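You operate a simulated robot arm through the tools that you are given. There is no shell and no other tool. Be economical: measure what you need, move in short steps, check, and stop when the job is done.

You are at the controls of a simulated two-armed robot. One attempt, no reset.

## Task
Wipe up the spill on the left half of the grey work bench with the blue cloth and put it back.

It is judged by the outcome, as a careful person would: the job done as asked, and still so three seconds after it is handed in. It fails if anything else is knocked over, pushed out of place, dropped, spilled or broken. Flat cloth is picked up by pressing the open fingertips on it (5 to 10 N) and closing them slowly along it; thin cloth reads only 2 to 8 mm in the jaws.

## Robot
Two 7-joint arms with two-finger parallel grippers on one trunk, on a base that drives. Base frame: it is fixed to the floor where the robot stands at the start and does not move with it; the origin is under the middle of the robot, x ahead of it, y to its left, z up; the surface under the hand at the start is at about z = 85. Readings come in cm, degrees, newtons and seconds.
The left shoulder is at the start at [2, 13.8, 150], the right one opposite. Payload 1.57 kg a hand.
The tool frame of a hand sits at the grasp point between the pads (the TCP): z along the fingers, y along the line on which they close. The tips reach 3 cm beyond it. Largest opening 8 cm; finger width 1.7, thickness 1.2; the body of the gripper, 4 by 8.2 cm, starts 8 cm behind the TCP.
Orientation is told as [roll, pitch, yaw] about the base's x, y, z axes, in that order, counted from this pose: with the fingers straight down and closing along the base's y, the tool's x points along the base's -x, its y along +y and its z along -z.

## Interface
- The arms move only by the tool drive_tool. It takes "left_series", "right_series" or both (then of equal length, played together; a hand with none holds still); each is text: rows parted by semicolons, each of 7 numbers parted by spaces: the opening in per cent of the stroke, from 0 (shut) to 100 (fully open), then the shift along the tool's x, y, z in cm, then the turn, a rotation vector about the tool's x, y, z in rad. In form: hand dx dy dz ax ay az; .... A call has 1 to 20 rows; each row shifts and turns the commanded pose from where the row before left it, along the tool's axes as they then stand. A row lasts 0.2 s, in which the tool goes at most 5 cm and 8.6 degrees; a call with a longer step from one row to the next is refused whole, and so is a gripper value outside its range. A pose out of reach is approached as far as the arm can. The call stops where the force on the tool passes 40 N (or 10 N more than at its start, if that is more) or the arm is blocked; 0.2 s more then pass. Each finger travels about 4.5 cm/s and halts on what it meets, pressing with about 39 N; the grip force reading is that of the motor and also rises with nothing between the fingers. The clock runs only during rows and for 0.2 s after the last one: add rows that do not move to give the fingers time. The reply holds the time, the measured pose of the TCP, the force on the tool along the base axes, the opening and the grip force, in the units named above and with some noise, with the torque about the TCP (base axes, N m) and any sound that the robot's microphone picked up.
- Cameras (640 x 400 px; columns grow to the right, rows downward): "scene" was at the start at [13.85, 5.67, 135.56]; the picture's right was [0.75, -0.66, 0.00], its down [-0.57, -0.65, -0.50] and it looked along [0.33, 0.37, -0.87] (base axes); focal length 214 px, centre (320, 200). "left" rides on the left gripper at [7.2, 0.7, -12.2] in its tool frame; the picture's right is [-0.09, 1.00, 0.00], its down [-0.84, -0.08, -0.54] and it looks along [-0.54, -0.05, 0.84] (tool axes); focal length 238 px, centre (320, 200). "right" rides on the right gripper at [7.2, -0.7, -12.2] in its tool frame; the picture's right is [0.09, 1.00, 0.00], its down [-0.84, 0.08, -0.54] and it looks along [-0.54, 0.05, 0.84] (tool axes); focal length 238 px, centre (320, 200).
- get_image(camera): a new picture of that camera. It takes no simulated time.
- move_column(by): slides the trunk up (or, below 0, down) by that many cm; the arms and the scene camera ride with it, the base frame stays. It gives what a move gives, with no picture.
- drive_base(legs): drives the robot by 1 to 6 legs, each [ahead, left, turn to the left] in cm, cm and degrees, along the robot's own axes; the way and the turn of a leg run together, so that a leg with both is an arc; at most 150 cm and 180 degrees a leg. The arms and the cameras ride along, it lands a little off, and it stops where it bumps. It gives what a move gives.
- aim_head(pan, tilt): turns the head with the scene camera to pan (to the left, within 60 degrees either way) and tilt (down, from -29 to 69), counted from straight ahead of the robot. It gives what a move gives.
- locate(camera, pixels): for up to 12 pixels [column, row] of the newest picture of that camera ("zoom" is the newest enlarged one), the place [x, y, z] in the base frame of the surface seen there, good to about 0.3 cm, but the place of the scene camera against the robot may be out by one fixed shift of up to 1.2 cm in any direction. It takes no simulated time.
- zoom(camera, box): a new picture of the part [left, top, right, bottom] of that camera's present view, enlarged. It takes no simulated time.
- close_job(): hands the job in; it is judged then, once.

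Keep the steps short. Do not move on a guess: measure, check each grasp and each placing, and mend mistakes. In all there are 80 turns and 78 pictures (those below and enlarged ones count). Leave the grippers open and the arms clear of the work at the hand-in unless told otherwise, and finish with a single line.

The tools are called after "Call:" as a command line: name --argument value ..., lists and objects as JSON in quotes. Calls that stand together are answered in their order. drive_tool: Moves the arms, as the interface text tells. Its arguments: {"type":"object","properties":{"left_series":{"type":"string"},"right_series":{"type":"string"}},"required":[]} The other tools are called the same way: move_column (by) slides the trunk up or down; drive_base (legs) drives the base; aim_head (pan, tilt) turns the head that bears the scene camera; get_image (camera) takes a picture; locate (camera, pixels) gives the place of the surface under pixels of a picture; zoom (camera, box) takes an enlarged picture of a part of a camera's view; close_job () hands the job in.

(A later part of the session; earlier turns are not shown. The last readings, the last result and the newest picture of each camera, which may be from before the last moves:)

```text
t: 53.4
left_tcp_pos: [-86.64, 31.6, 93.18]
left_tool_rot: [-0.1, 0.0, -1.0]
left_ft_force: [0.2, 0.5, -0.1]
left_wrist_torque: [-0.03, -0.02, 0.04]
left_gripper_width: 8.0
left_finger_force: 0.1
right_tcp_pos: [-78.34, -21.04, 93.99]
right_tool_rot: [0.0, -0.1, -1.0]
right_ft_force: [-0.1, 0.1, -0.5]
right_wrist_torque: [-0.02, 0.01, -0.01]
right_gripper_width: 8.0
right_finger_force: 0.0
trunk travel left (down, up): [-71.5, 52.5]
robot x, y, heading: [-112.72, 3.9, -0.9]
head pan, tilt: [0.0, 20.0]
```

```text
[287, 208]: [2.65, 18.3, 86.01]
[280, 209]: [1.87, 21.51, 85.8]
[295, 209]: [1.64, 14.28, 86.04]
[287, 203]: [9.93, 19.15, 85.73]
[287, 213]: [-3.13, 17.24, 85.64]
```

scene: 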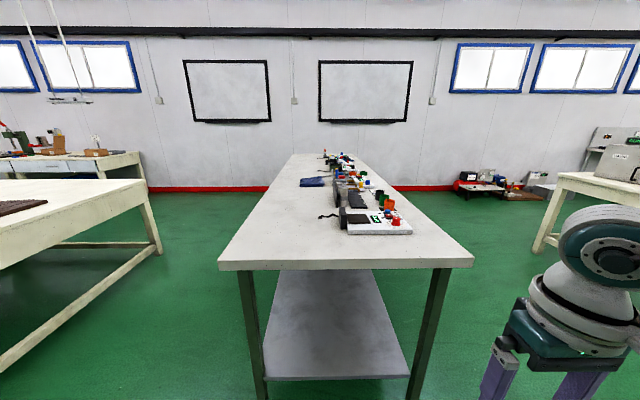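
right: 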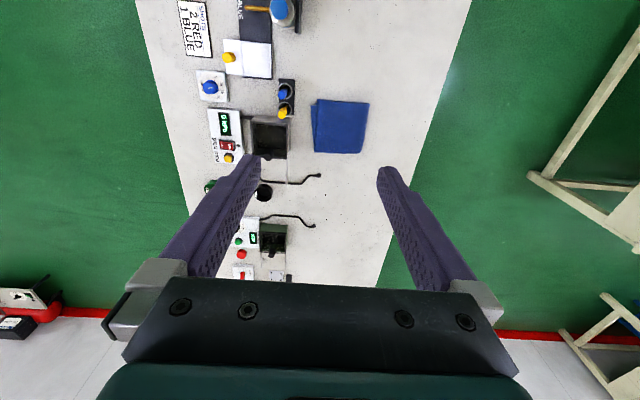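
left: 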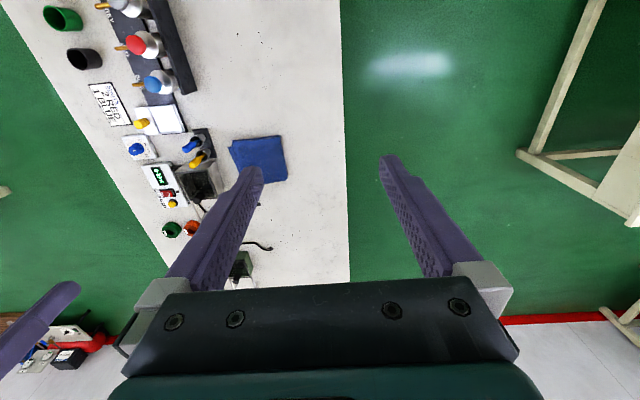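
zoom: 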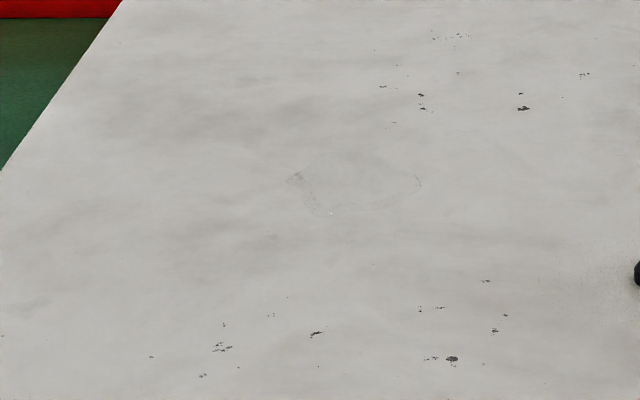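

A clear puddle: an outline spans zoom (285–420, 150–215) with a glint at (331,212). I locate its rim.

Call:
locate --camera "zoom" --pixels '[[286, 180], [421, 183], [350, 150], [315, 213], [380, 207], [355, 180], [300, 160], [400, 160], [331, 212], [452, 358], [522, 108]]'

Call:
zoom --camera "scene" --box '[271, 198, 311, 223]'

```text
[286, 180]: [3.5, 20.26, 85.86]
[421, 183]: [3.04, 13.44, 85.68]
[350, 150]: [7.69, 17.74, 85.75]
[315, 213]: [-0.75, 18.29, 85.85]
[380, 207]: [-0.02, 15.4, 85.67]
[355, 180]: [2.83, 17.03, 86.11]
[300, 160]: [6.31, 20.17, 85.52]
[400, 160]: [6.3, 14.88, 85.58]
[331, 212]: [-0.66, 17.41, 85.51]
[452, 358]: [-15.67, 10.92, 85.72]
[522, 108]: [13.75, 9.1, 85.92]
```

```text
16.00 times, centred on (291, 210) of scene
```

zoom: 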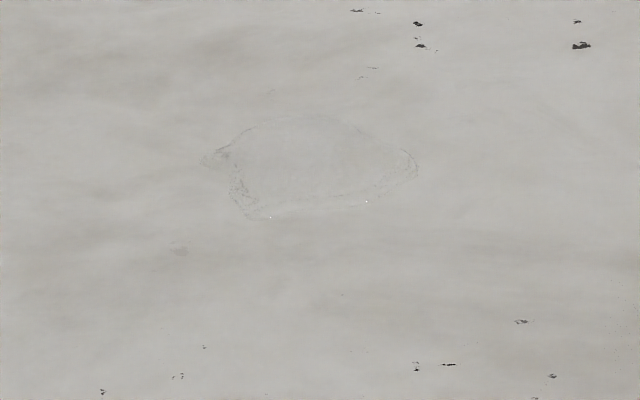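

The spill is a clear puddle about x -1 to 8, y 13 to 20.5 (to be checked against the bench specks later). Now I raise the trunk, drive over so that the left hand can reach the cloth at about (47,6), and look.

Call:
move_column --by 30

Call:
drive_base --legs '[[0, 0, 0.9], [138, -4.5, 0]]'

Call:
aim_head --pan 20 --tilt 69

Call:
get_image --camera "scene"

Call:
get_image --camera "left"

```text
t: 56.4
left_tcp_pos: [-86.54, 31.55, 123.34]
left_tool_rot: [-0.1, 0.0, -1.1]
left_ft_force: [0.2, -0.2, -0.4]
left_wrist_torque: [-0.04, -0.02, -0.03]
left_gripper_width: 8.0
left_finger_force: 0.1
right_tcp_pos: [-78.28, -21.06, 124.08]
right_tool_rot: [0.0, -0.1, -1.1]
right_ft_force: [0.4, -0.4, 0.3]
right_wrist_torque: [0.03, -0.01, -0.01]
right_gripper_width: 8.01
right_finger_force: 0.1
trunk travel left (down, up): [-101.5, 22.5]
robot x, y, heading: [-112.93, 3.85, -1.2]
head pan, tilt: [0.0, 20.0]
```

```text
t: 63.6
left_tcp_pos: [50.3, 25.32, 123.35]
left_tool_rot: [-0.2, 0.0, -1.1]
left_ft_force: [0.5, 0.7, 0.7]
left_wrist_torque: [0.03, 0.0, 0.0]
left_gripper_width: 8.03
left_finger_force: 0.0
right_tcp_pos: [58.39, -27.32, 123.99]
right_tool_rot: [0.1, -0.1, -1.2]
right_ft_force: [-0.6, -1.1, -0.5]
right_wrist_torque: [0.05, 0.01, 0.0]
right_gripper_width: 8.02
right_finger_force: 0.0
trunk travel left (down, up): [-101.5, 22.5]
robot x, y, heading: [24.42, -2.0, -1.2]
head pan, tilt: [0.0, 20.0]
```

```text
t: 64.7
left_tcp_pos: [50.21, 25.37, 123.24]
left_tool_rot: [-0.1, -0.1, -1.3]
left_ft_force: [-0.7, -0.9, -0.4]
left_wrist_torque: [-0.02, -0.01, -0.01]
left_gripper_width: 8.01
left_finger_force: 0.1
right_tcp_pos: [58.34, -27.38, 123.98]
right_tool_rot: [0.0, 0.0, -1.1]
right_ft_force: [-0.3, -0.7, -0.2]
right_wrist_torque: [-0.01, 0.0, 0.0]
right_gripper_width: 8.04
right_finger_force: 0.0
trunk travel left (down, up): [-101.5, 22.5]
robot x, y, heading: [23.97, -2.14, -1.2]
head pan, tilt: [20.0, 68.8]
```

```text
34 pictures are left
```

scene: 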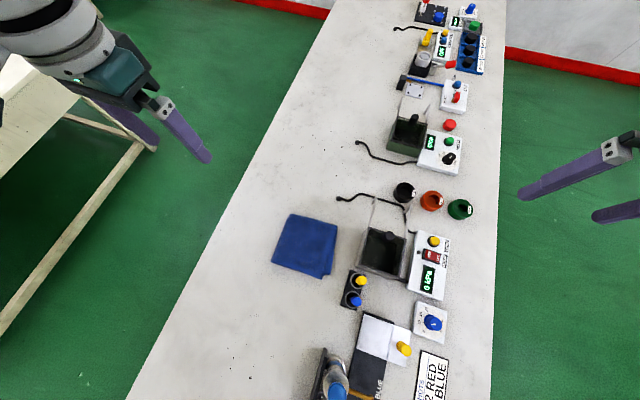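

```text
33 pictures are left
```

left: 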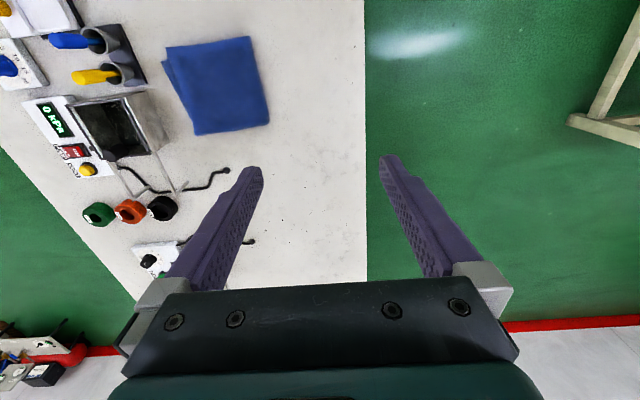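

The cloth is clear in both views. I measure its corners with both cameras to get the scene camera's fixed shift.

Call:
locate --camera "left" --pixels '[[166, 47], [248, 37], [269, 123], [196, 134], [162, 60], [215, 85], [185, 55], [255, 115], [300, 60], [230, 240]]'

Call:
locate --camera "scene" --pixels '[[289, 214], [337, 224], [323, 277], [272, 261], [331, 273], [305, 245], [362, 270], [345, 195]]'

```text
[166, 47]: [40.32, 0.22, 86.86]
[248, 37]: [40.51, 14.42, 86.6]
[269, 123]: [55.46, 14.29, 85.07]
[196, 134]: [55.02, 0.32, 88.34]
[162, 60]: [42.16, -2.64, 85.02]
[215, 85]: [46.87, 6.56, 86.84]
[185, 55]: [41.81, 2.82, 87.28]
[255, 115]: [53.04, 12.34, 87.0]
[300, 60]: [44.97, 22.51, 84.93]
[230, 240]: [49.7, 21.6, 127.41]
```

```text
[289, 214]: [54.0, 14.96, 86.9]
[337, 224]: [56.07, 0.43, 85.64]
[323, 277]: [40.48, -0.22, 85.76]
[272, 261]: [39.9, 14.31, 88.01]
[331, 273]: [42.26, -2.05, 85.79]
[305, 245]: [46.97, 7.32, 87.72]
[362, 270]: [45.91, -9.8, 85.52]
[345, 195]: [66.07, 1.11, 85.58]
```

Scene camera reads about 0.8 cm high and only a few mm off sideways. The cloth lies at x 40.3–55, y 0.2–14.4 with a flap to y -2.6, top z≈87, bench z≈85. I move the left hand above its middle (47.5, 7), half open, and lift the right hand a bit.

Call:
drive_tool --left_series "50 0.7 -4.5 0 0 0 0; 50 0.7 -4.5 0 0 0 0; 50 0.7 -4.6 0 0 0 0; 50 0.7 -4.6 0 0 0 0; 50 0 0 0 0 0 0" --right_series "100 0 0 -3 0 0 0; 100 0 0 -3 0 0 0; 100 0 0 -3 0 0 0; 100 0 0 -3 0 0 0; 100 0 0 0 0 0 0"

Call:
move_column --by -15

Call:
drive_tool --left_series "50 0 0 4 0 0 0; 50 0 0 4 0 0 0; 50 0 0 3 0 0 0; 50 0 0 0 0 0 0"

Call:
get_image --camera "left"

```text
t: 65.9
left_tcp_pos: [47.27, 7.24, 123.32]
left_tool_rot: [0.0, 0.0, -1.2]
left_ft_force: [1.1, -0.5, -0.3]
left_wrist_torque: [-0.04, 0.01, -0.01]
left_gripper_width: 4.01
left_finger_force: 0.1
right_tcp_pos: [58.65, -27.22, 135.91]
right_tool_rot: [0.1, 0.0, -1.2]
right_ft_force: [-0.8, 0.3, -0.1]
right_wrist_torque: [-0.02, -0.02, -0.04]
right_gripper_width: 7.98
right_finger_force: 0.1
trunk travel left (down, up): [-101.5, 22.5]
robot x, y, heading: [24.28, -1.86, -1.3]
head pan, tilt: [20.0, 68.8]
```

```text
t: 67.7
left_tcp_pos: [47.21, 7.3, 108.25]
left_tool_rot: [-0.1, 0.0, -1.2]
left_ft_force: [-0.4, 0.1, 0.9]
left_wrist_torque: [0.0, 0.0, -0.02]
left_gripper_width: 4.01
left_finger_force: 0.0
right_tcp_pos: [58.53, -27.3, 120.94]
right_tool_rot: [-0.1, -0.1, -1.2]
right_ft_force: [0.8, 0.5, 0.1]
right_wrist_torque: [0.02, 0.02, 0.0]
right_gripper_width: 8.0
right_finger_force: 0.1
trunk travel left (down, up): [-86.5, 37.5]
robot x, y, heading: [24.04, -2.1, -1.2]
head pan, tilt: [20.0, 68.8]
```

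```text
t: 68.7
left_tcp_pos: [47.29, 7.5, 97.27]
left_tool_rot: [-0.1, -0.1, -1.2]
left_ft_force: [-1.0, -0.1, 0.2]
left_wrist_torque: [0.0, -0.02, -0.02]
left_gripper_width: 4.0
left_finger_force: 0.0
right_tcp_pos: [58.56, -27.21, 120.95]
right_tool_rot: [0.0, 0.0, -1.1]
right_ft_force: [0.3, 0.4, 0.0]
right_wrist_torque: [0.0, 0.0, -0.04]
right_gripper_width: 8.01
right_finger_force: 0.0
trunk travel left (down, up): [-86.5, 37.5]
robot x, y, heading: [24.04, -2.17, -1.4]
head pan, tilt: [20.0, 68.8]
```

```text
32 pictures are left
```

left: 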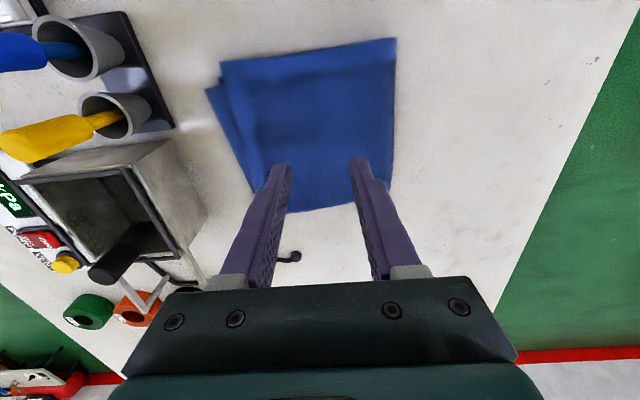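

The fingers straddle the cloth's middle. I descend to just above it.

Call:
drive_tool --left_series "50 0 0 3 0 0 0; 50 0 0 3 0 0 0; 50 0 0 0.8 0 0 0; 50 0 0 0 0 0 0"

Call:
drive_tool --left_series "50 0 0 0.4 0 0 0; 50 0 0 0.3 0 0 0; 50 0 0 0 0 0 0"

```text
t: 69.7
left_tcp_pos: [47.1, 7.22, 90.46]
left_tool_rot: [-0.1, 0.0, -1.2]
left_ft_force: [0.9, 0.3, 0.6]
left_wrist_torque: [0.0, -0.01, 0.02]
left_gripper_width: 4.02
left_finger_force: 0.1
right_tcp_pos: [58.62, -27.24, 121.0]
right_tool_rot: [0.0, 0.0, -1.2]
right_ft_force: [0.2, 0.3, 0.5]
right_wrist_torque: [0.01, 0.02, 0.0]
right_gripper_width: 7.99
right_finger_force: 0.0
trunk travel left (down, up): [-86.5, 37.5]
robot x, y, heading: [23.91, -2.39, -1.4]
head pan, tilt: [20.0, 68.8]
```

```text
t: 70.5
left_tcp_pos: [47.16, 7.26, 89.8]
left_tool_rot: [-0.1, 0.0, -1.2]
left_ft_force: [0.0, -0.9, 1.0]
left_wrist_torque: [-0.03, 0.02, 0.02]
left_gripper_width: 4.0
left_finger_force: 0.0
right_tcp_pos: [58.65, -27.24, 120.93]
right_tool_rot: [0.1, 0.0, -1.2]
right_ft_force: [-0.1, 0.3, -0.2]
right_wrist_torque: [-0.02, -0.03, -0.03]
right_gripper_width: 7.99
right_finger_force: 0.0
trunk travel left (down, up): [-86.5, 37.5]
robot x, y, heading: [23.99, -2.16, -1.2]
head pan, tilt: [20.0, 68.8]
```

No contact force yet at z 89.8. I continue in small steps.

Call:
drive_tool --left_series "50 0 0 0.3 0 0 0; 50 0 0 0.2 0 0 0; 50 0 0 0 0 0 0"

Call:
drive_tool --left_series "50 0 0 0.2 0 0 0; 50 0 0 0.2 0 0 0; 50 0 0 0 0 0 0"

```text
t: 71.3
left_tcp_pos: [47.25, 7.27, 89.27]
left_tool_rot: [0.0, 0.0, -1.2]
left_ft_force: [-0.3, -0.1, 5.4]
left_wrist_torque: [-0.02, 0.02, 0.0]
left_gripper_width: 3.96
left_finger_force: 0.0
right_tcp_pos: [58.5, -27.25, 120.87]
right_tool_rot: [0.0, -0.1, -1.1]
right_ft_force: [0.0, -0.5, -0.2]
right_wrist_torque: [0.02, -0.01, 0.01]
right_gripper_width: 8.0
right_finger_force: 0.0
trunk travel left (down, up): [-86.5, 37.5]
robot x, y, heading: [23.91, -2.29, -1.4]
head pan, tilt: [20.0, 68.8]
```

```text
t: 72.1
left_tcp_pos: [47.22, 7.34, 88.96]
left_tool_rot: [-0.1, -0.2, -1.2]
left_ft_force: [-3.7, -1.4, 24.0]
left_wrist_torque: [0.0, 0.11, 0.02]
left_gripper_width: 3.94
left_finger_force: 0.0
right_tcp_pos: [58.55, -27.23, 120.99]
right_tool_rot: [0.0, -0.1, -1.2]
right_ft_force: [0.1, -0.1, -0.3]
right_wrist_torque: [-0.01, -0.02, -0.01]
right_gripper_width: 8.04
right_finger_force: 0.0
trunk travel left (down, up): [-86.5, 37.5]
robot x, y, heading: [24.34, -1.86, -1.5]
head pan, tilt: [20.0, 68.8]
```

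24 N is too hard. I ease up to about 8 N, then close slowly.

Call:
drive_tool --left_series "50 0 0 -0.3 0 0 0; 50 0 0 0 0 0 0"

Call:
drive_tool --left_series "45 0 0 0 0 0 0; 40 0 0 0 0 0 0; 35 0 0 0 0 0 0; 30 0 0 0 0 0 0; 25 0 0 0 0 0 0; 20 0 0 0 0 0 0; 15 0 0 0 0 0 0; 10 0 0 0 0 0 0; 5 0 0 0 0 0 0; 0 0 0 0 0 0 0; 0 0 0 0 0 0 0; 0 0 0 0 0 0 0"

Call:
get_image --camera "left"

```text
t: 72.7
left_tcp_pos: [47.3, 7.29, 89.21]
left_tool_rot: [-0.1, -0.2, -1.2]
left_ft_force: [-0.2, -1.6, 7.8]
left_wrist_torque: [-0.02, 0.03, 0.0]
left_gripper_width: 3.94
left_finger_force: 0.0
right_tcp_pos: [58.63, -27.36, 120.96]
right_tool_rot: [0.0, -0.1, -1.2]
right_ft_force: [0.5, 0.2, -0.3]
right_wrist_torque: [0.05, 0.02, 0.01]
right_gripper_width: 8.0
right_finger_force: 0.1
trunk travel left (down, up): [-86.5, 37.5]
robot x, y, heading: [23.77, -2.28, -1.5]
head pan, tilt: [20.0, 68.8]
```

```text
t: 75.3
left_tcp_pos: [47.2, 7.42, 89.24]
left_tool_rot: [0.0, -0.2, -1.1]
left_ft_force: [-0.2, 0.2, 7.9]
left_wrist_torque: [0.0, 0.01, 0.03]
left_gripper_width: 1.1
left_finger_force: 28.6
right_tcp_pos: [58.64, -27.17, 120.86]
right_tool_rot: [0.0, -0.1, -1.2]
right_ft_force: [0.0, -0.6, -0.7]
right_wrist_torque: [0.02, 0.0, 0.02]
right_gripper_width: 8.01
right_finger_force: 0.0
trunk travel left (down, up): [-86.5, 37.5]
robot x, y, heading: [23.82, -2.02, -1.0]
head pan, tilt: [20.0, 68.8]
```

```text
31 pictures are left
```

left: 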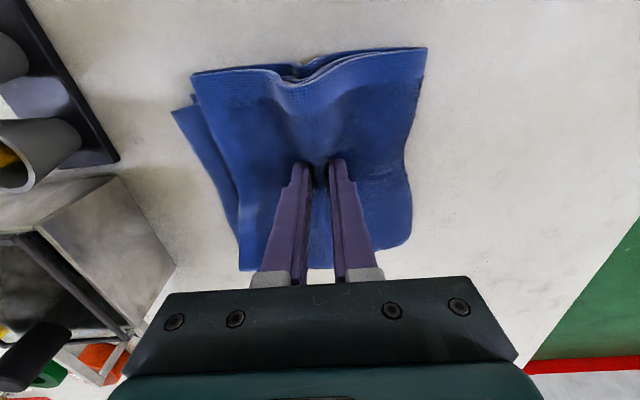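

A fold 1.1 cm thick is pinched. I lift 4 cm and check.

Call:
drive_tool --left_series "0 0 0 -1 0 0 0; 0 0 0 -1 0 0 0; 0 0 0 -1 0 0 0; 0 0 0 -1 0 0 0; 0 0 0 0 0 0 0"

Call:
get_image --camera "scene"

Call:
get_image --camera "left"

```text
t: 76.5
left_tcp_pos: [47.14, 7.32, 93.49]
left_tool_rot: [0.0, 0.0, -1.2]
left_ft_force: [0.1, 1.1, 0.9]
left_wrist_torque: [-0.04, -0.02, 0.05]
left_gripper_width: 1.08
left_finger_force: 29.1
right_tcp_pos: [58.53, -27.13, 120.94]
right_tool_rot: [0.1, 0.0, -1.2]
right_ft_force: [0.1, 0.7, 0.5]
right_wrist_torque: [0.02, 0.0, 0.01]
right_gripper_width: 7.97
right_finger_force: 0.1
trunk travel left (down, up): [-86.5, 37.5]
robot x, y, heading: [24.2, -2.33, -0.8]
head pan, tilt: [20.0, 68.8]
```

```text
30 pictures are left
```

scene: 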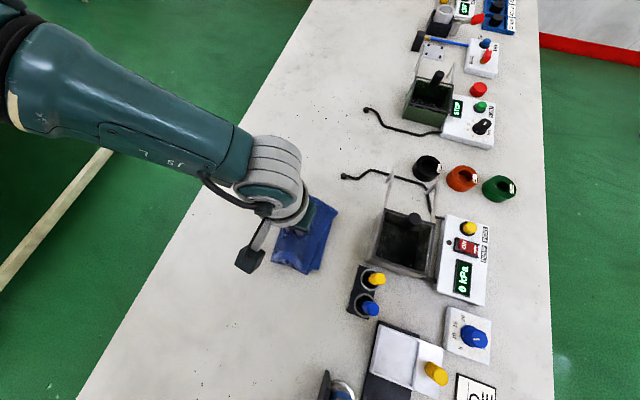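

```text
29 pictures are left
```

left: 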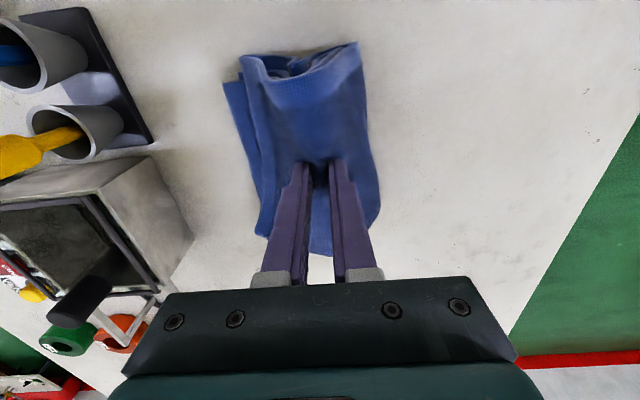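

The cloth hangs whole from the fingers. I lift it 7 cm more and drive left 9 cm, then back 43 cm over the clear strip.

Call:
drive_tool --left_series "0 0 0 -2 0 0 0; 0 0 0 -2 0 0 0; 0 0 0 -2 0 0 0; 0 0 0 -1 0 0 0; 0 0 0 0 0 0 0"

Call:
drive_base --legs '[[0, 9, 0], [-43.4, 0, 0]]'

Call:
get_image --camera "left"

Call:
get_image --camera "scene"

```text
t: 77.7
left_tcp_pos: [47.13, 7.31, 100.28]
left_tool_rot: [0.1, -0.1, -1.1]
left_ft_force: [0.4, 0.7, -0.7]
left_wrist_torque: [-0.06, 0.01, 0.05]
left_gripper_width: 1.06
left_finger_force: 28.5
right_tcp_pos: [58.59, -27.25, 120.96]
right_tool_rot: [0.0, 0.0, -1.2]
right_ft_force: [-0.4, -0.3, 0.0]
right_wrist_torque: [-0.03, -0.01, 0.0]
right_gripper_width: 8.01
right_finger_force: 0.0
trunk travel left (down, up): [-86.5, 37.5]
robot x, y, heading: [24.45, -2.07, -0.9]
head pan, tilt: [20.0, 68.8]
```

```text
t: 81.0
left_tcp_pos: [3.89, 17.15, 100.37]
left_tool_rot: [-0.1, 0.0, -1.4]
left_ft_force: [0.4, 0.4, -0.1]
left_wrist_torque: [-0.04, -0.02, 0.04]
left_gripper_width: 1.07
left_finger_force: 28.9
right_tcp_pos: [15.2, -17.29, 120.95]
right_tool_rot: [0.0, -0.1, -1.3]
right_ft_force: [0.6, 0.0, -0.9]
right_wrist_torque: [-0.03, -0.01, 0.01]
right_gripper_width: 7.99
right_finger_force: 0.0
trunk travel left (down, up): [-86.5, 37.5]
robot x, y, heading: [-19.29, 8.03, -1.2]
head pan, tilt: [20.0, 68.8]
```

```text
28 pictures are left
```

left: 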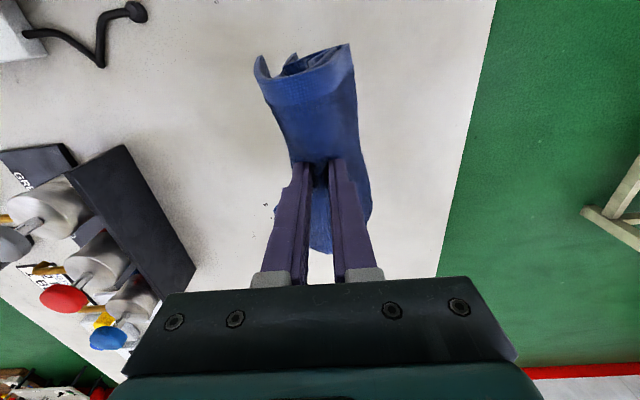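

```text
27 pictures are left
```

scene: 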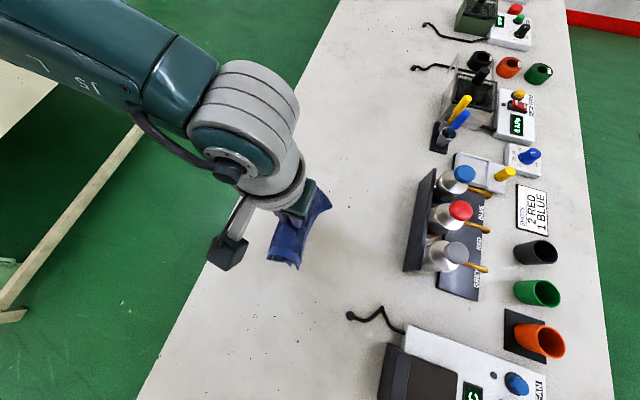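

The cloth hangs directly over the puddle. I lower it until it presses lightly.

Call:
drive_tool --left_series "0 0 0 3 0 0 0; 0 0 0 3 0 0 0; 0 0 0 3 0 0 0; 0 0 0 1 0 0 0; 0 0 0 0 0 0 0"

Call:
drive_tool --left_series "0 0 0 0.5 0 0 0; 0 0 0 0.4 0 0 0; 0 0 0 0 0 0 0"

```text
t: 82.2
left_tcp_pos: [3.84, 17.41, 90.33]
left_tool_rot: [-0.2, 0.0, -1.3]
left_ft_force: [-0.8, 0.8, 3.4]
left_wrist_torque: [-0.03, -0.01, 0.08]
left_gripper_width: 1.09
left_finger_force: 28.9
right_tcp_pos: [15.14, -17.22, 120.9]
right_tool_rot: [0.1, -0.1, -1.4]
right_ft_force: [-0.1, -0.1, 0.6]
right_wrist_torque: [0.0, 0.01, 0.05]
right_gripper_width: 7.99
right_finger_force: 0.2
trunk travel left (down, up): [-86.5, 37.5]
robot x, y, heading: [-18.86, 7.85, -1.4]
head pan, tilt: [20.0, 68.8]
```

```text
t: 83.0
left_tcp_pos: [3.82, 17.31, 89.36]
left_tool_rot: [0.0, 0.0, -1.3]
left_ft_force: [-9.5, 1.4, 38.9]
left_wrist_torque: [0.01, 0.23, 0.04]
left_gripper_width: 1.07
left_finger_force: 28.5
right_tcp_pos: [15.16, -17.14, 121.05]
right_tool_rot: [0.0, 0.0, -1.5]
right_ft_force: [0.9, 0.7, 0.4]
right_wrist_torque: [-0.02, 0.0, 0.0]
right_gripper_width: 7.99
right_finger_force: 0.0
trunk travel left (down, up): [-86.5, 37.5]
robot x, y, heading: [-19.47, 7.92, -1.4]
head pan, tilt: [20.0, 68.8]
```

38.9 N is too hard; I ease up 0.6 cm, then wipe to and fro along x.

Call:
drive_tool --left_series "0 0 0 -0.55 0 0 0; 0 0 0 0 0 0 0"

Call:
drive_tool --left_series "0 1.5 0 0 0 0 0; 0 1.5 0 0 0 0 0; 0 1.5 0 0 0 0 0; 0 1.5 0 0 0 0 0; 0 -1.5 0 0 0 0 0; 0 -1.5 0 0 0 0 0; 0 -1.5 0 0 0 0 0; 0 -1.5 0 0 0 0 0; 0 -1.5 0 0 0 0 0; 0 -1.5 0 0 0 0 0; 0 -1.5 0 0 0 0 0; 0 0 0 0 0 0 0"

```text
t: 83.7
left_tcp_pos: [3.84, 17.22, 89.93]
left_tool_rot: [0.0, -0.1, -1.3]
left_ft_force: [-3.4, 1.3, 6.3]
left_wrist_torque: [0.02, 0.06, 0.03]
left_gripper_width: 1.08
left_finger_force: 28.8
right_tcp_pos: [15.23, -17.17, 120.88]
right_tool_rot: [0.0, -0.1, -1.4]
right_ft_force: [-0.5, -0.4, 0.2]
right_wrist_torque: [0.02, 0.02, -0.02]
right_gripper_width: 8.02
right_finger_force: 0.0
trunk travel left (down, up): [-86.5, 37.5]
robot x, y, heading: [-19.36, 8.01, -1.2]
head pan, tilt: [20.0, 68.8]
```

```text
t: 86.2
left_tcp_pos: [7.26, 17.11, 90.15]
left_tool_rot: [-0.1, -0.2, -1.3]
left_ft_force: [-0.9, -0.3, 3.7]
left_wrist_torque: [-0.05, 0.03, 0.04]
left_gripper_width: 1.07
left_finger_force: 28.5
left hand out of reach, approached as far as the arm can: row 11
right_tcp_pos: [15.16, -17.21, 120.99]
right_tool_rot: [0.0, -0.2, -1.5]
right_ft_force: [0.0, -0.4, 0.0]
right_wrist_torque: [0.0, 0.0, 0.0]
right_gripper_width: 7.99
right_finger_force: 0.0
trunk travel left (down, up): [-86.5, 37.5]
robot x, y, heading: [-19.31, 7.97, -1.4]
head pan, tilt: [20.0, 68.8]
```

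The forward limit is about x=7.3. I lift slightly, drive 6 cm ahead so the whole puddle is well within reach, then return and continue.

Call:
drive_tool --left_series "0 1.5 0 -1 0 0 0; 0 1.5 0 -1 0 0 0; 0 1.5 0 -1 0 0 0; 0 0 0 0 0 0 0"

Call:
drive_base --legs '[[6, 0, 0]]'

Call:
get_image --camera "left"

```text
t: 87.2
left_tcp_pos: [2.71, 17.28, 93.09]
left_tool_rot: [0.0, -0.1, -1.2]
left_ft_force: [0.1, 0.0, -1.1]
left_wrist_torque: [-0.02, 0.0, 0.02]
left_gripper_width: 1.08
left_finger_force: 28.7
right_tcp_pos: [15.25, -17.23, 120.84]
right_tool_rot: [0.0, -0.1, -1.4]
right_ft_force: [-0.2, 0.4, -0.5]
right_wrist_torque: [-0.02, -0.01, 0.03]
right_gripper_width: 8.02
right_finger_force: 0.1
trunk travel left (down, up): [-86.5, 37.5]
robot x, y, heading: [-19.51, 7.85, -1.4]
head pan, tilt: [20.0, 68.8]
```

```text
t: 88.2
left_tcp_pos: [8.65, 17.19, 93.04]
left_tool_rot: [0.0, 0.1, -1.4]
left_ft_force: [0.5, -0.2, -0.4]
left_wrist_torque: [-0.04, -0.05, 0.04]
left_gripper_width: 1.08
left_finger_force: 28.3
right_tcp_pos: [21.02, -17.42, 120.92]
right_tool_rot: [0.1, 0.1, -1.4]
right_ft_force: [0.9, -0.1, -0.7]
right_wrist_torque: [0.02, 0.03, -0.03]
right_gripper_width: 7.97
right_finger_force: 0.0
trunk travel left (down, up): [-86.5, 37.5]
robot x, y, heading: [-13.34, 7.74, -1.2]
head pan, tilt: [20.0, 68.8]
```

```text
26 pictures are left
```

left: 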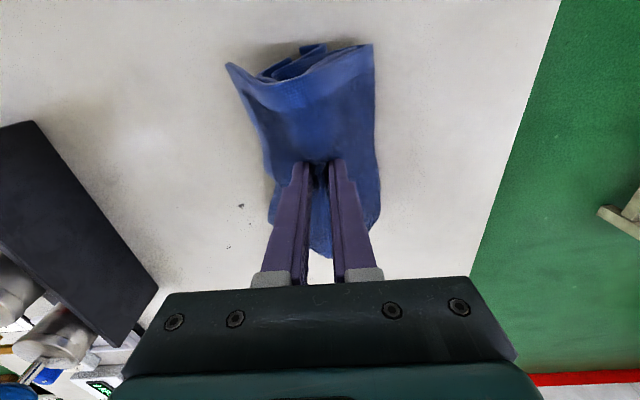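

Now raster strokes: x from 10 to -3 at y=20, then 17.

Call:
drive_tool --left_series "0 -1.5 3 0 0 0 0; 0 0 0 2 0 0 0; 0 0 0 1.2 0 0 0; 0 1.6 0 0 0 0 0; 0 1.6 0 0 0 0 0; 0 1.6 0 0 0 0 0; 0 1.6 0 0 0 0 0; 0 1.6 0 0 0 0 0; 0 1.6 0 0 0 0 0; 0 1.6 0 0 0 0 0; 0 1.6 0 0 0 0 0; 0 0 -2.5 0 0 0 0; 0 -1.6 0 0 0 0 0; 0 -1.6 0 0 0 0 0; 0 -1.6 0 0 0 0 0; 0 -1.6 0 0 0 0 0; 0 -1.6 0 0 0 0 0; 0 -1.6 0 0 0 0 0; 0 -1.6 0 0 0 0 0; 0 -1.6 0 0 0 0 0"

Call:
drive_tool --left_series "0 0 -2.5 0.1 0 0 0; 0 1.6 0 0 0 0 0; 0 1.6 0 0 0 0 0; 0 1.6 0 0 0 0 0; 0 1.6 0 0 0 0 0; 0 1.6 0 0 0 0 0; 0 1.6 0 0 0 0 0; 0 1.6 0 0 0 0 0; 0 1.6 0 0 0 0 0; 0 0 -2 0 0 0 0; 0 -1.6 0 0 0 0 0; 0 -1.6 0 0 0 0 0; 0 -1.6 0 0 0 0 0; 0 -1.6 0 0 0 0 0; 0 -1.6 0 0 0 0 0; 0 -1.6 0 0 0 0 0; 0 -1.6 0 0 0 0 0; 0 0 0 0 0 0 0"

```text
t: 92.4
left_tcp_pos: [10.13, 17.72, 89.94]
left_tool_rot: [0.0, 0.1, -1.2]
left_ft_force: [-1.6, 0.2, 2.6]
left_wrist_torque: [0.03, 0.04, -0.01]
left_gripper_width: 1.04
left_finger_force: 28.3
right_tcp_pos: [20.98, -17.41, 120.96]
right_tool_rot: [0.0, -0.1, -1.5]
right_ft_force: [0.3, -0.5, -0.1]
right_wrist_torque: [0.01, 0.01, -0.02]
right_gripper_width: 7.97
right_finger_force: 0.0
trunk travel left (down, up): [-86.5, 37.5]
robot x, y, heading: [-13.22, 7.84, -1.3]
head pan, tilt: [20.0, 68.8]
```

```text
t: 96.2
left_tcp_pos: [8.44, 13.27, 89.76]
left_tool_rot: [-0.1, 0.0, -1.3]
left_ft_force: [-1.6, 1.2, 5.8]
left_wrist_torque: [0.03, 0.08, 0.02]
left_gripper_width: 1.01
left_finger_force: 28.4
right_tcp_pos: [21.01, -17.43, 121.0]
right_tool_rot: [0.1, 0.0, -1.4]
right_ft_force: [-0.2, 0.7, 0.2]
right_wrist_torque: [0.01, -0.02, -0.04]
right_gripper_width: 8.0
right_finger_force: 0.0
trunk travel left (down, up): [-86.5, 37.5]
robot x, y, heading: [-13.16, 7.7, -1.2]
head pan, tilt: [20.0, 68.8]
```

One more raster pass with a little more pressure, going back across y 13→21.

Call:
drive_tool --left_series "0 1.8 0 0.1 0 0 0; 0 1.8 0 0 0 0 0; 0 1.8 0 0 0 0 0; 0 1.8 0 0 0 0 0; 0 1.8 0 0 0 0 0; 0 1.8 0 0 0 0 0; 0 0 2 0 0 0 0; 0 -1.8 0 0 0 0 0; 0 -1.8 0 0 0 0 0; 0 -1.8 0 0 0 0 0; 0 -1.8 0 0 0 0 0; 0 -1.8 0 0 0 0 0; 0 -1.8 0 0 0 0 0; 0 0 2 0 0 0 0; 0 1.8 0 0 0 0 0; 0 1.8 0 0 0 0 0; 0 1.8 0 0 0 0 0; 0 1.8 0 0 0 0 0; 0 1.8 0 0 0 0 0; 0 1.8 0 0 0 0 0"

Call:
drive_tool --left_series "0 0 2 0 0 0 0; 0 -1.8 0 0 0 0 0; 0 -1.8 0 0 0 0 0; 0 -1.8 0 0 0 0 0; 0 -1.8 0 0 0 0 0; 0 -1.8 0 0 0 0 0; 0 -1.8 0 0 0 0 0; 0 0 2 0 0 0 0; 0 1.8 0 0 0 0 0; 0 1.8 0 0 0 0 0; 0 1.8 0 0 0 0 0; 0 1.8 0 0 0 0 0; 0 1.8 0 0 0 0 0; 0 1.8 0 0 0 0 0; 0 0 0 0 0 0 0"

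```text
t: 100.4
left_tcp_pos: [-2.3, 17.51, 89.57]
left_tool_rot: [-0.1, 0.0, -1.2]
left_ft_force: [1.4, -0.8, 6.3]
left_wrist_torque: [0.03, -0.02, 0.0]
left_gripper_width: 1.05
left_finger_force: 28.4
right_tcp_pos: [21.03, -17.48, 120.94]
right_tool_rot: [0.0, -0.1, -1.5]
right_ft_force: [0.0, 0.0, -0.4]
right_wrist_torque: [-0.01, -0.01, 0.0]
right_gripper_width: 8.0
right_finger_force: 0.1
trunk travel left (down, up): [-86.5, 37.5]
robot x, y, heading: [-13.53, 8.08, -1.3]
head pan, tilt: [20.0, 68.8]
```

```text
t: 103.6
left_tcp_pos: [-2.25, 21.41, 89.58]
left_tool_rot: [0.0, 0.0, -1.2]
left_ft_force: [1.5, 0.6, 7.7]
left_wrist_torque: [0.0, -0.03, 0.04]
left_gripper_width: 1.03
left_finger_force: 28.6
right_tcp_pos: [21.06, -17.4, 120.92]
right_tool_rot: [0.0, -0.1, -1.5]
right_ft_force: [-0.1, 0.4, -0.1]
right_wrist_torque: [-0.01, 0.01, 0.01]
right_gripper_width: 8.02
right_finger_force: 0.0
trunk travel left (down, up): [-86.5, 37.5]
robot x, y, heading: [-14.04, 7.84, -1.4]
head pan, tilt: [20.0, 68.8]
```

I lift the cloth and back off along the bench to the same viewing place to check for remaining puddle.

Call:
drive_tool --left_series "0 0 0 -3 0 0 0; 0 0 0 -3 0 0 0; 0 0 0 -3 0 0 0; 0 0 0 -3 0 0 0; 0 0 0 0 0 0 0"

Call:
drive_base --legs '[[-99, -6, 0]]'

Call:
move_column --by -10

Call:
aim_head --pan 0 --tilt 20

Call:
get_image --camera "scene"

```text
t: 104.8
left_tcp_pos: [-2.39, 21.41, 101.72]
left_tool_rot: [-0.1, -0.1, -1.3]
left_ft_force: [0.3, -0.2, 0.1]
left_wrist_torque: [-0.02, 0.01, 0.03]
left_gripper_width: 1.05
left_finger_force: 28.4
right_tcp_pos: [21.09, -17.33, 120.87]
right_tool_rot: [0.0, 0.0, -1.4]
right_ft_force: [0.3, -0.6, -0.9]
right_wrist_torque: [0.02, 0.02, 0.02]
right_gripper_width: 8.0
right_finger_force: 0.1
trunk travel left (down, up): [-86.5, 37.5]
robot x, y, heading: [-13.62, 7.99, -1.1]
head pan, tilt: [20.0, 68.8]
```

```text
t: 110.0
left_tcp_pos: [-103.42, 16.99, 101.59]
left_tool_rot: [-0.1, 0.1, 0.0]
left_ft_force: [0.7, 0.3, -0.8]
left_wrist_torque: [0.02, -0.02, -0.03]
left_gripper_width: 1.03
left_finger_force: 28.4
right_tcp_pos: [-79.14, -21.51, 120.99]
right_tool_rot: [0.1, 0.0, 0.0]
right_ft_force: [-0.4, -0.1, -0.1]
right_wrist_torque: [0.01, -0.01, 0.01]
right_gripper_width: 8.01
right_finger_force: 0.1
trunk travel left (down, up): [-86.5, 37.5]
robot x, y, heading: [-114.04, 3.06, -0.0]
head pan, tilt: [20.0, 68.8]
```

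```text
t: 111.4
left_tcp_pos: [-103.51, 16.99, 91.64]
left_tool_rot: [-0.1, 0.0, 0.0]
left_ft_force: [0.3, 1.1, -0.3]
left_wrist_torque: [-0.02, 0.0, 0.01]
left_gripper_width: 1.02
left_finger_force: 28.3
right_tcp_pos: [-79.11, -21.37, 110.9]
right_tool_rot: [0.0, 0.0, -0.1]
right_ft_force: [-0.1, -0.3, 0.4]
right_wrist_torque: [0.0, -0.02, 0.01]
right_gripper_width: 8.0
right_finger_force: 0.1
trunk travel left (down, up): [-76.5, 47.5]
robot x, y, heading: [-114.19, 3.15, 0.1]
head pan, tilt: [20.0, 68.8]
```

```text
t: 112.5
left_tcp_pos: [-103.52, 16.89, 91.72]
left_tool_rot: [-0.1, -0.1, 0.0]
left_ft_force: [-1.4, 0.3, 0.0]
left_wrist_torque: [0.01, 0.02, -0.02]
left_gripper_width: 1.03
left_finger_force: 28.3
right_tcp_pos: [-79.08, -21.41, 110.92]
right_tool_rot: [0.0, -0.1, 0.0]
right_ft_force: [0.0, 0.9, 0.0]
right_wrist_torque: [-0.02, 0.03, -0.06]
right_gripper_width: 8.0
right_finger_force: 0.0
trunk travel left (down, up): [-76.5, 47.5]
robot x, y, heading: [-114.49, 2.99, 0.1]
head pan, tilt: [0.0, 20.0]
```

```text
25 pictures are left
```

scene: 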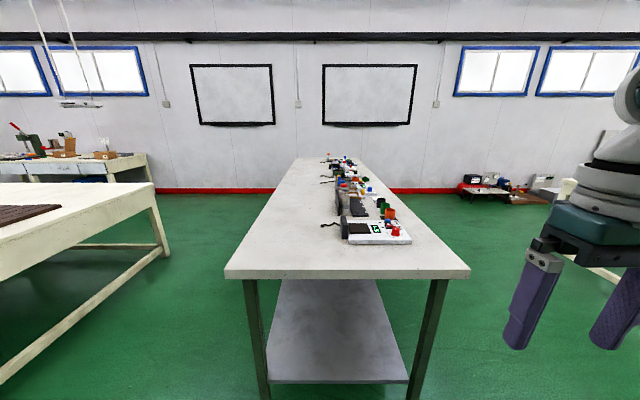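

Call:
zoom --camera "scene" --box '[255, 195, 335, 245]'

Call:
zoom --camera "scene" --box '[270, 203, 310, 228]'

```text
8.00 times, centred on (295, 220) of scene
```

zoom: 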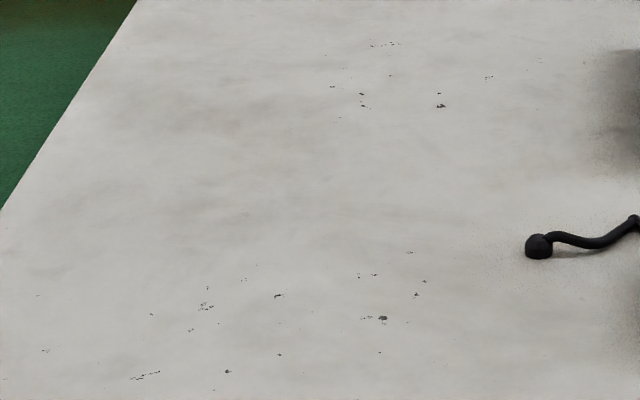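

```text
16.00 times, centred on (290, 216) of scene
```

zoom: 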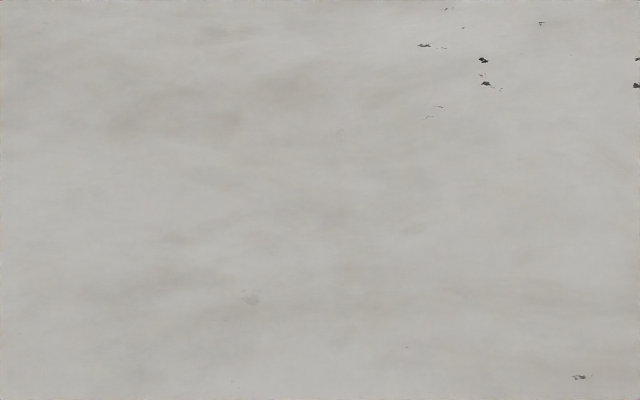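

The puddle is gone. I check the rest of the bench for any second patch from this same angle.

Call:
zoom --camera "scene" --box '[270, 160, 350, 210]'

Call:
zoom --camera "scene" --box '[360, 190, 472, 260]'

Call:
zoom --camera "scene" --box '[225, 220, 353, 300]'

```text
8.00 times, centred on (310, 185) of scene
```

zoom: 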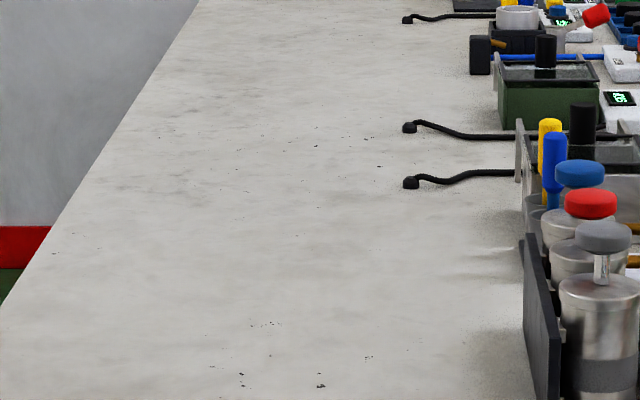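

```text
5.71 times, centred on (416, 225) of scene
```

zoom: 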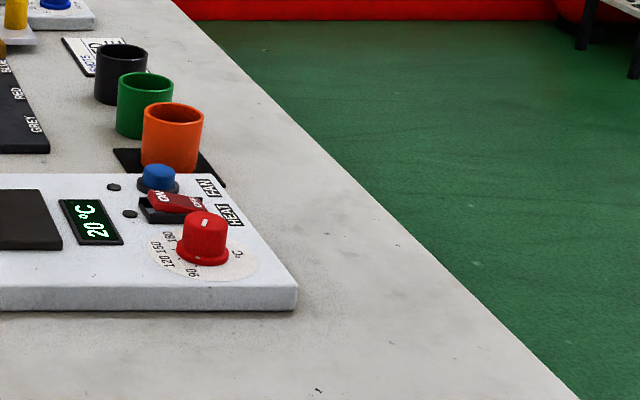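

```text
5.00 times, centred on (289, 260) of scene
```

zoom: 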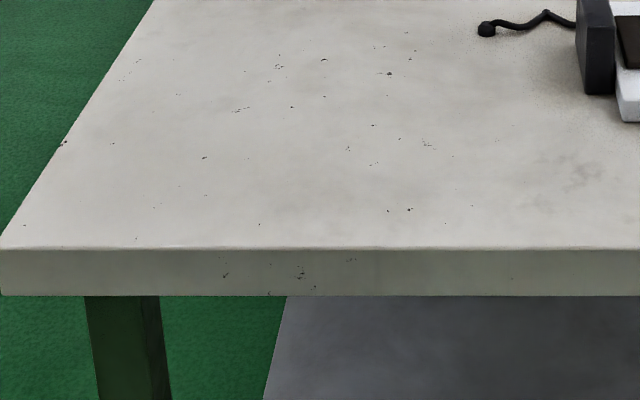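

The bench is clean. Now I put the cloth back: raise the trunk, restore the hand's reach, and drive to where the cloth lay.

Call:
move_column --by 10

Call:
drive_tool --left_series "0 -3 -1.2 0 0 0 0; 0 -3 -1.2 0 0 0 0; 0 -3 -1.1 0 0 0 0; 0 -3 -1.1 0 0 0 0; 0 0 0 0 0 0 0"

Call:
drive_base --legs '[[138.5, -4.9, 0]]'

Call:
aim_head --pan 20 --tilt 69

Call:
get_image --camera "left"

```text
t: 113.9
left_tcp_pos: [-103.39, 17.02, 101.63]
left_tool_rot: [0.0, 0.0, 0.0]
left_ft_force: [0.3, 0.2, -0.1]
left_wrist_torque: [-0.01, 0.01, -0.06]
left_gripper_width: 1.05
left_finger_force: 28.3
right_tcp_pos: [-79.06, -21.38, 120.97]
right_tool_rot: [-0.1, -0.1, -0.1]
right_ft_force: [-0.4, -0.7, -0.6]
right_wrist_torque: [0.0, 0.0, 0.0]
right_gripper_width: 8.0
right_finger_force: 0.0
trunk travel left (down, up): [-86.5, 37.5]
robot x, y, heading: [-113.82, 3.15, -0.0]
head pan, tilt: [0.0, 20.0]
```

```text
t: 115.1
left_tcp_pos: [-91.51, 12.28, 101.66]
left_tool_rot: [-0.1, 0.1, -0.1]
left_ft_force: [0.0, -0.5, -0.5]
left_wrist_torque: [0.02, 0.02, -0.05]
left_gripper_width: 1.0
left_finger_force: 28.0
right_tcp_pos: [-79.17, -21.53, 120.86]
right_tool_rot: [0.0, -0.1, -0.1]
right_ft_force: [0.1, -0.5, -0.3]
right_wrist_torque: [-0.03, -0.03, 0.03]
right_gripper_width: 7.99
right_finger_force: 0.2
trunk travel left (down, up): [-86.5, 37.5]
robot x, y, heading: [-114.02, 3.33, -0.0]
head pan, tilt: [0.0, 20.0]
```

```text
t: 121.9
left_tcp_pos: [44.56, 6.54, 101.62]
left_tool_rot: [-0.1, 0.0, -0.6]
left_ft_force: [0.4, -0.5, -0.8]
left_wrist_torque: [0.0, -0.02, 0.0]
left_gripper_width: 1.03
left_finger_force: 28.0
right_tcp_pos: [56.67, -27.39, 120.99]
right_tool_rot: [0.0, 0.0, -0.5]
right_ft_force: [0.5, -1.1, 0.1]
right_wrist_torque: [-0.02, -0.05, -0.04]
right_gripper_width: 8.01
right_finger_force: 0.0
trunk travel left (down, up): [-86.5, 37.5]
robot x, y, heading: [21.83, -2.47, -0.7]
head pan, tilt: [0.0, 20.0]
```

```text
t: 123.0
left_tcp_pos: [44.59, 6.47, 101.7]
left_tool_rot: [-0.1, 0.0, -0.7]
left_ft_force: [-0.8, -0.4, -1.3]
left_wrist_torque: [-0.02, 0.0, 0.01]
left_gripper_width: 1.04
left_finger_force: 28.5
right_tcp_pos: [56.66, -27.3, 120.97]
right_tool_rot: [0.0, -0.1, -0.5]
right_ft_force: [-0.8, 0.0, 0.9]
right_wrist_torque: [0.01, -0.02, 0.03]
right_gripper_width: 8.0
right_finger_force: 0.1
trunk travel left (down, up): [-86.5, 37.5]
robot x, y, heading: [21.92, -2.78, -0.6]
head pan, tilt: [20.0, 68.8]
```

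```text
19 pictures are left
```

left: 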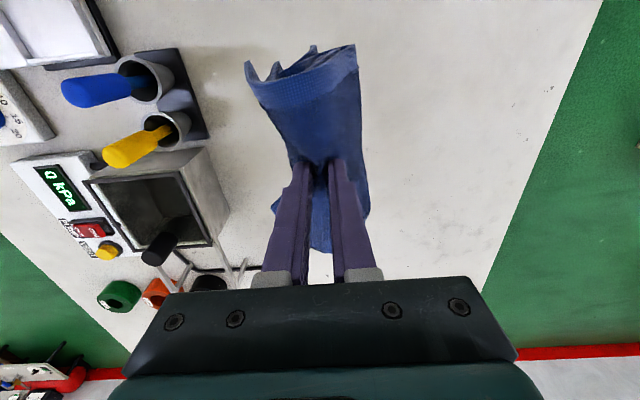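

I shift the base 2.5 cm ahead and 0.9 left to be over the original spot, then lower.

Call:
drive_base --legs '[[2.6, 0.9, -0.6]]'

Call:
drive_tool --left_series "0 0 0 2 0 0 0; 0 0 0 2 0 0 0; 0 0 0 2 0 0 0; 0 0 0 1.5 0 0 0; 0 0 0 1.5 0 0 0; 0 0 0 1 0 0 0; 0 0 0 1 0 0 0; 0 0 0 0.5 0 0 0; 0 0 0 0 0 0 0"

Call:
get_image --camera "left"

```text
t: 123.9
left_tcp_pos: [47.38, 7.1, 101.68]
left_tool_rot: [-0.1, 0.0, -1.2]
left_ft_force: [0.5, -0.3, -0.1]
left_wrist_torque: [0.01, 0.02, -0.02]
left_gripper_width: 1.04
left_finger_force: 28.4
right_tcp_pos: [59.03, -26.91, 120.92]
right_tool_rot: [-0.1, 0.1, -1.1]
right_ft_force: [0.7, 0.0, -0.8]
right_wrist_torque: [0.0, 0.01, 0.0]
right_gripper_width: 8.0
right_finger_force: 0.1
trunk travel left (down, up): [-86.5, 37.5]
robot x, y, heading: [24.51, -1.03, -1.2]
head pan, tilt: [20.0, 68.8]
```

```text
t: 125.9
left_tcp_pos: [47.29, 7.01, 90.25]
left_tool_rot: [-0.1, -0.1, -1.1]
left_ft_force: [0.6, -1.0, 4.0]
left_wrist_torque: [-0.05, -0.02, 0.02]
left_gripper_width: 1.02
left_finger_force: 28.6
right_tcp_pos: [59.14, -26.92, 120.98]
right_tool_rot: [-0.1, 0.0, -1.1]
right_ft_force: [-0.2, 0.0, 0.0]
right_wrist_torque: [0.02, -0.04, -0.02]
right_gripper_width: 7.99
right_finger_force: 0.0
trunk travel left (down, up): [-86.5, 37.5]
robot x, y, heading: [24.57, -1.63, -1.1]
head pan, tilt: [20.0, 68.8]
```

```text
18 pictures are left
```

left: 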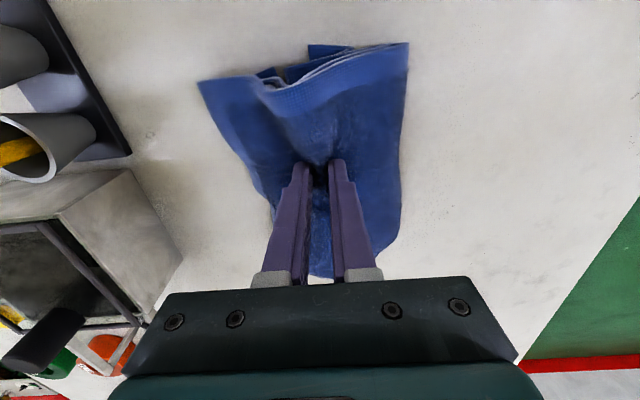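

It spreads nicely. I lower a further 0.6 cm and open slowly while pressed, which spreads the fold back.

Call:
drive_tool --left_series "0 0 0 0.4 0 0 0; 0 0 0 0 0 0 0; 15 0 0 0.3 0 0 0; 20 0 0 0 0 0 0; 25 0 0 0 0 0 0; 30 0 0 0 0 0 0; 35 0 0 0 0 0 0; 40 0 0 0 0 0 0; 45 0 0 0 0 0 0; 50 0 0 0 0 0 0; 55 0 0 0 0 0 0; 60 0 0 0 0 0 0; 60 0 0 0 0 0 0"

Call:
drive_tool --left_series "60 0 0 -0.5 0 0 0; 60 0 0 -1 0 0 0; 60 0 0 -2 0 0 0; 60 0 0 -3 0 0 0; 60 0 0 -4 0 0 0; 60 0 0 -4 0 0 0; 60 0 0 0 0 0 0"

Call:
get_image --camera "left"

```text
t: 128.7
left_tcp_pos: [47.32, 6.91, 89.6]
left_tool_rot: [0.0, 0.0, -1.2]
left_ft_force: [-0.7, -3.9, 14.2]
left_wrist_torque: [0.1, -0.06, -0.01]
left_gripper_width: 3.94
left_finger_force: 0.0
right_tcp_pos: [59.12, -27.08, 120.99]
right_tool_rot: [0.0, -0.1, -1.2]
right_ft_force: [1.0, 0.6, 0.1]
right_wrist_torque: [0.01, 0.04, -0.01]
right_gripper_width: 7.99
right_finger_force: 0.1
trunk travel left (down, up): [-86.5, 37.5]
robot x, y, heading: [24.35, -1.31, -1.2]
head pan, tilt: [20.0, 68.8]
```

```text
t: 130.3
left_tcp_pos: [47.23, 7.12, 103.87]
left_tool_rot: [-0.1, -0.1, -1.1]
left_ft_force: [-0.1, 0.5, -0.6]
left_wrist_torque: [0.01, 0.04, -0.02]
left_gripper_width: 4.82
left_finger_force: 0.1
right_tcp_pos: [59.14, -26.9, 120.96]
right_tool_rot: [0.0, 0.0, -1.1]
right_ft_force: [0.5, 0.2, 0.1]
right_wrist_torque: [0.0, 0.01, 0.0]
right_gripper_width: 8.01
right_finger_force: 0.1
trunk travel left (down, up): [-86.5, 37.5]
robot x, y, heading: [24.45, -1.91, -1.3]
head pan, tilt: [20.0, 68.8]
```

```text
17 pictures are left
```

left: 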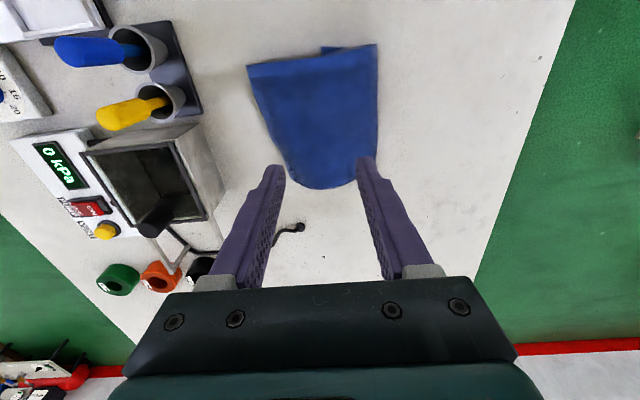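

The cloth lies flat on its place. I move the left hand up and aside to check its outline.

Call:
drive_tool --left_series "100 0 0 -4 0 0 0; 100 0 0 -4 0 0 0; 100 0 4 -4 0 0 0; 100 0 4 0 0 0 0; 100 0 4 0 0 0 0; 100 0 4 0 0 0 0; 100 0 2 0 0 0 0; 100 0 0 0 0 0 0"

Call:
get_image --camera "left"

Call:
zoom --camera "scene" --box '[220, 180, 460, 330]'

```text
refused: row 3 steps farther than a row can; nothing moved
```

```text
16 pictures are left
```

left: 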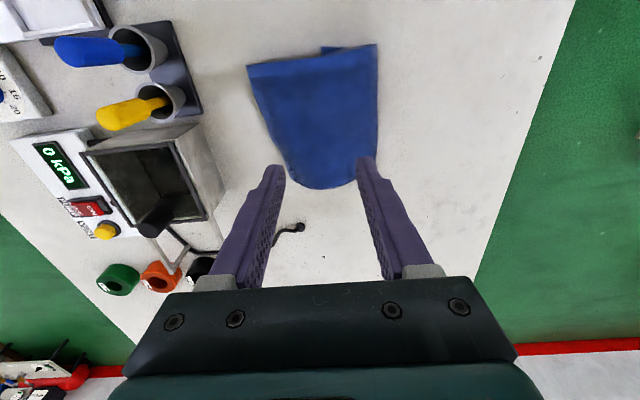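

```text
2.67 times, centred on (340, 255) of scene
```

zoom: 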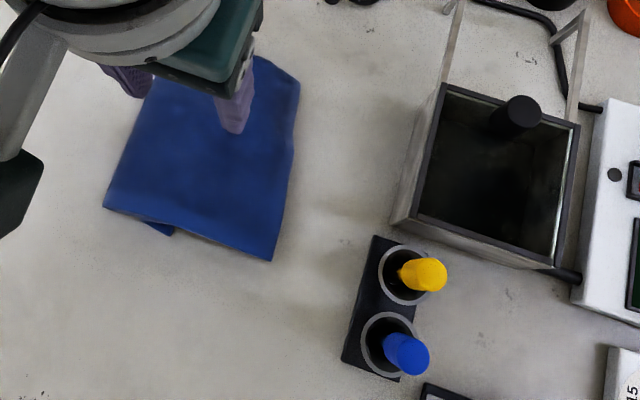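

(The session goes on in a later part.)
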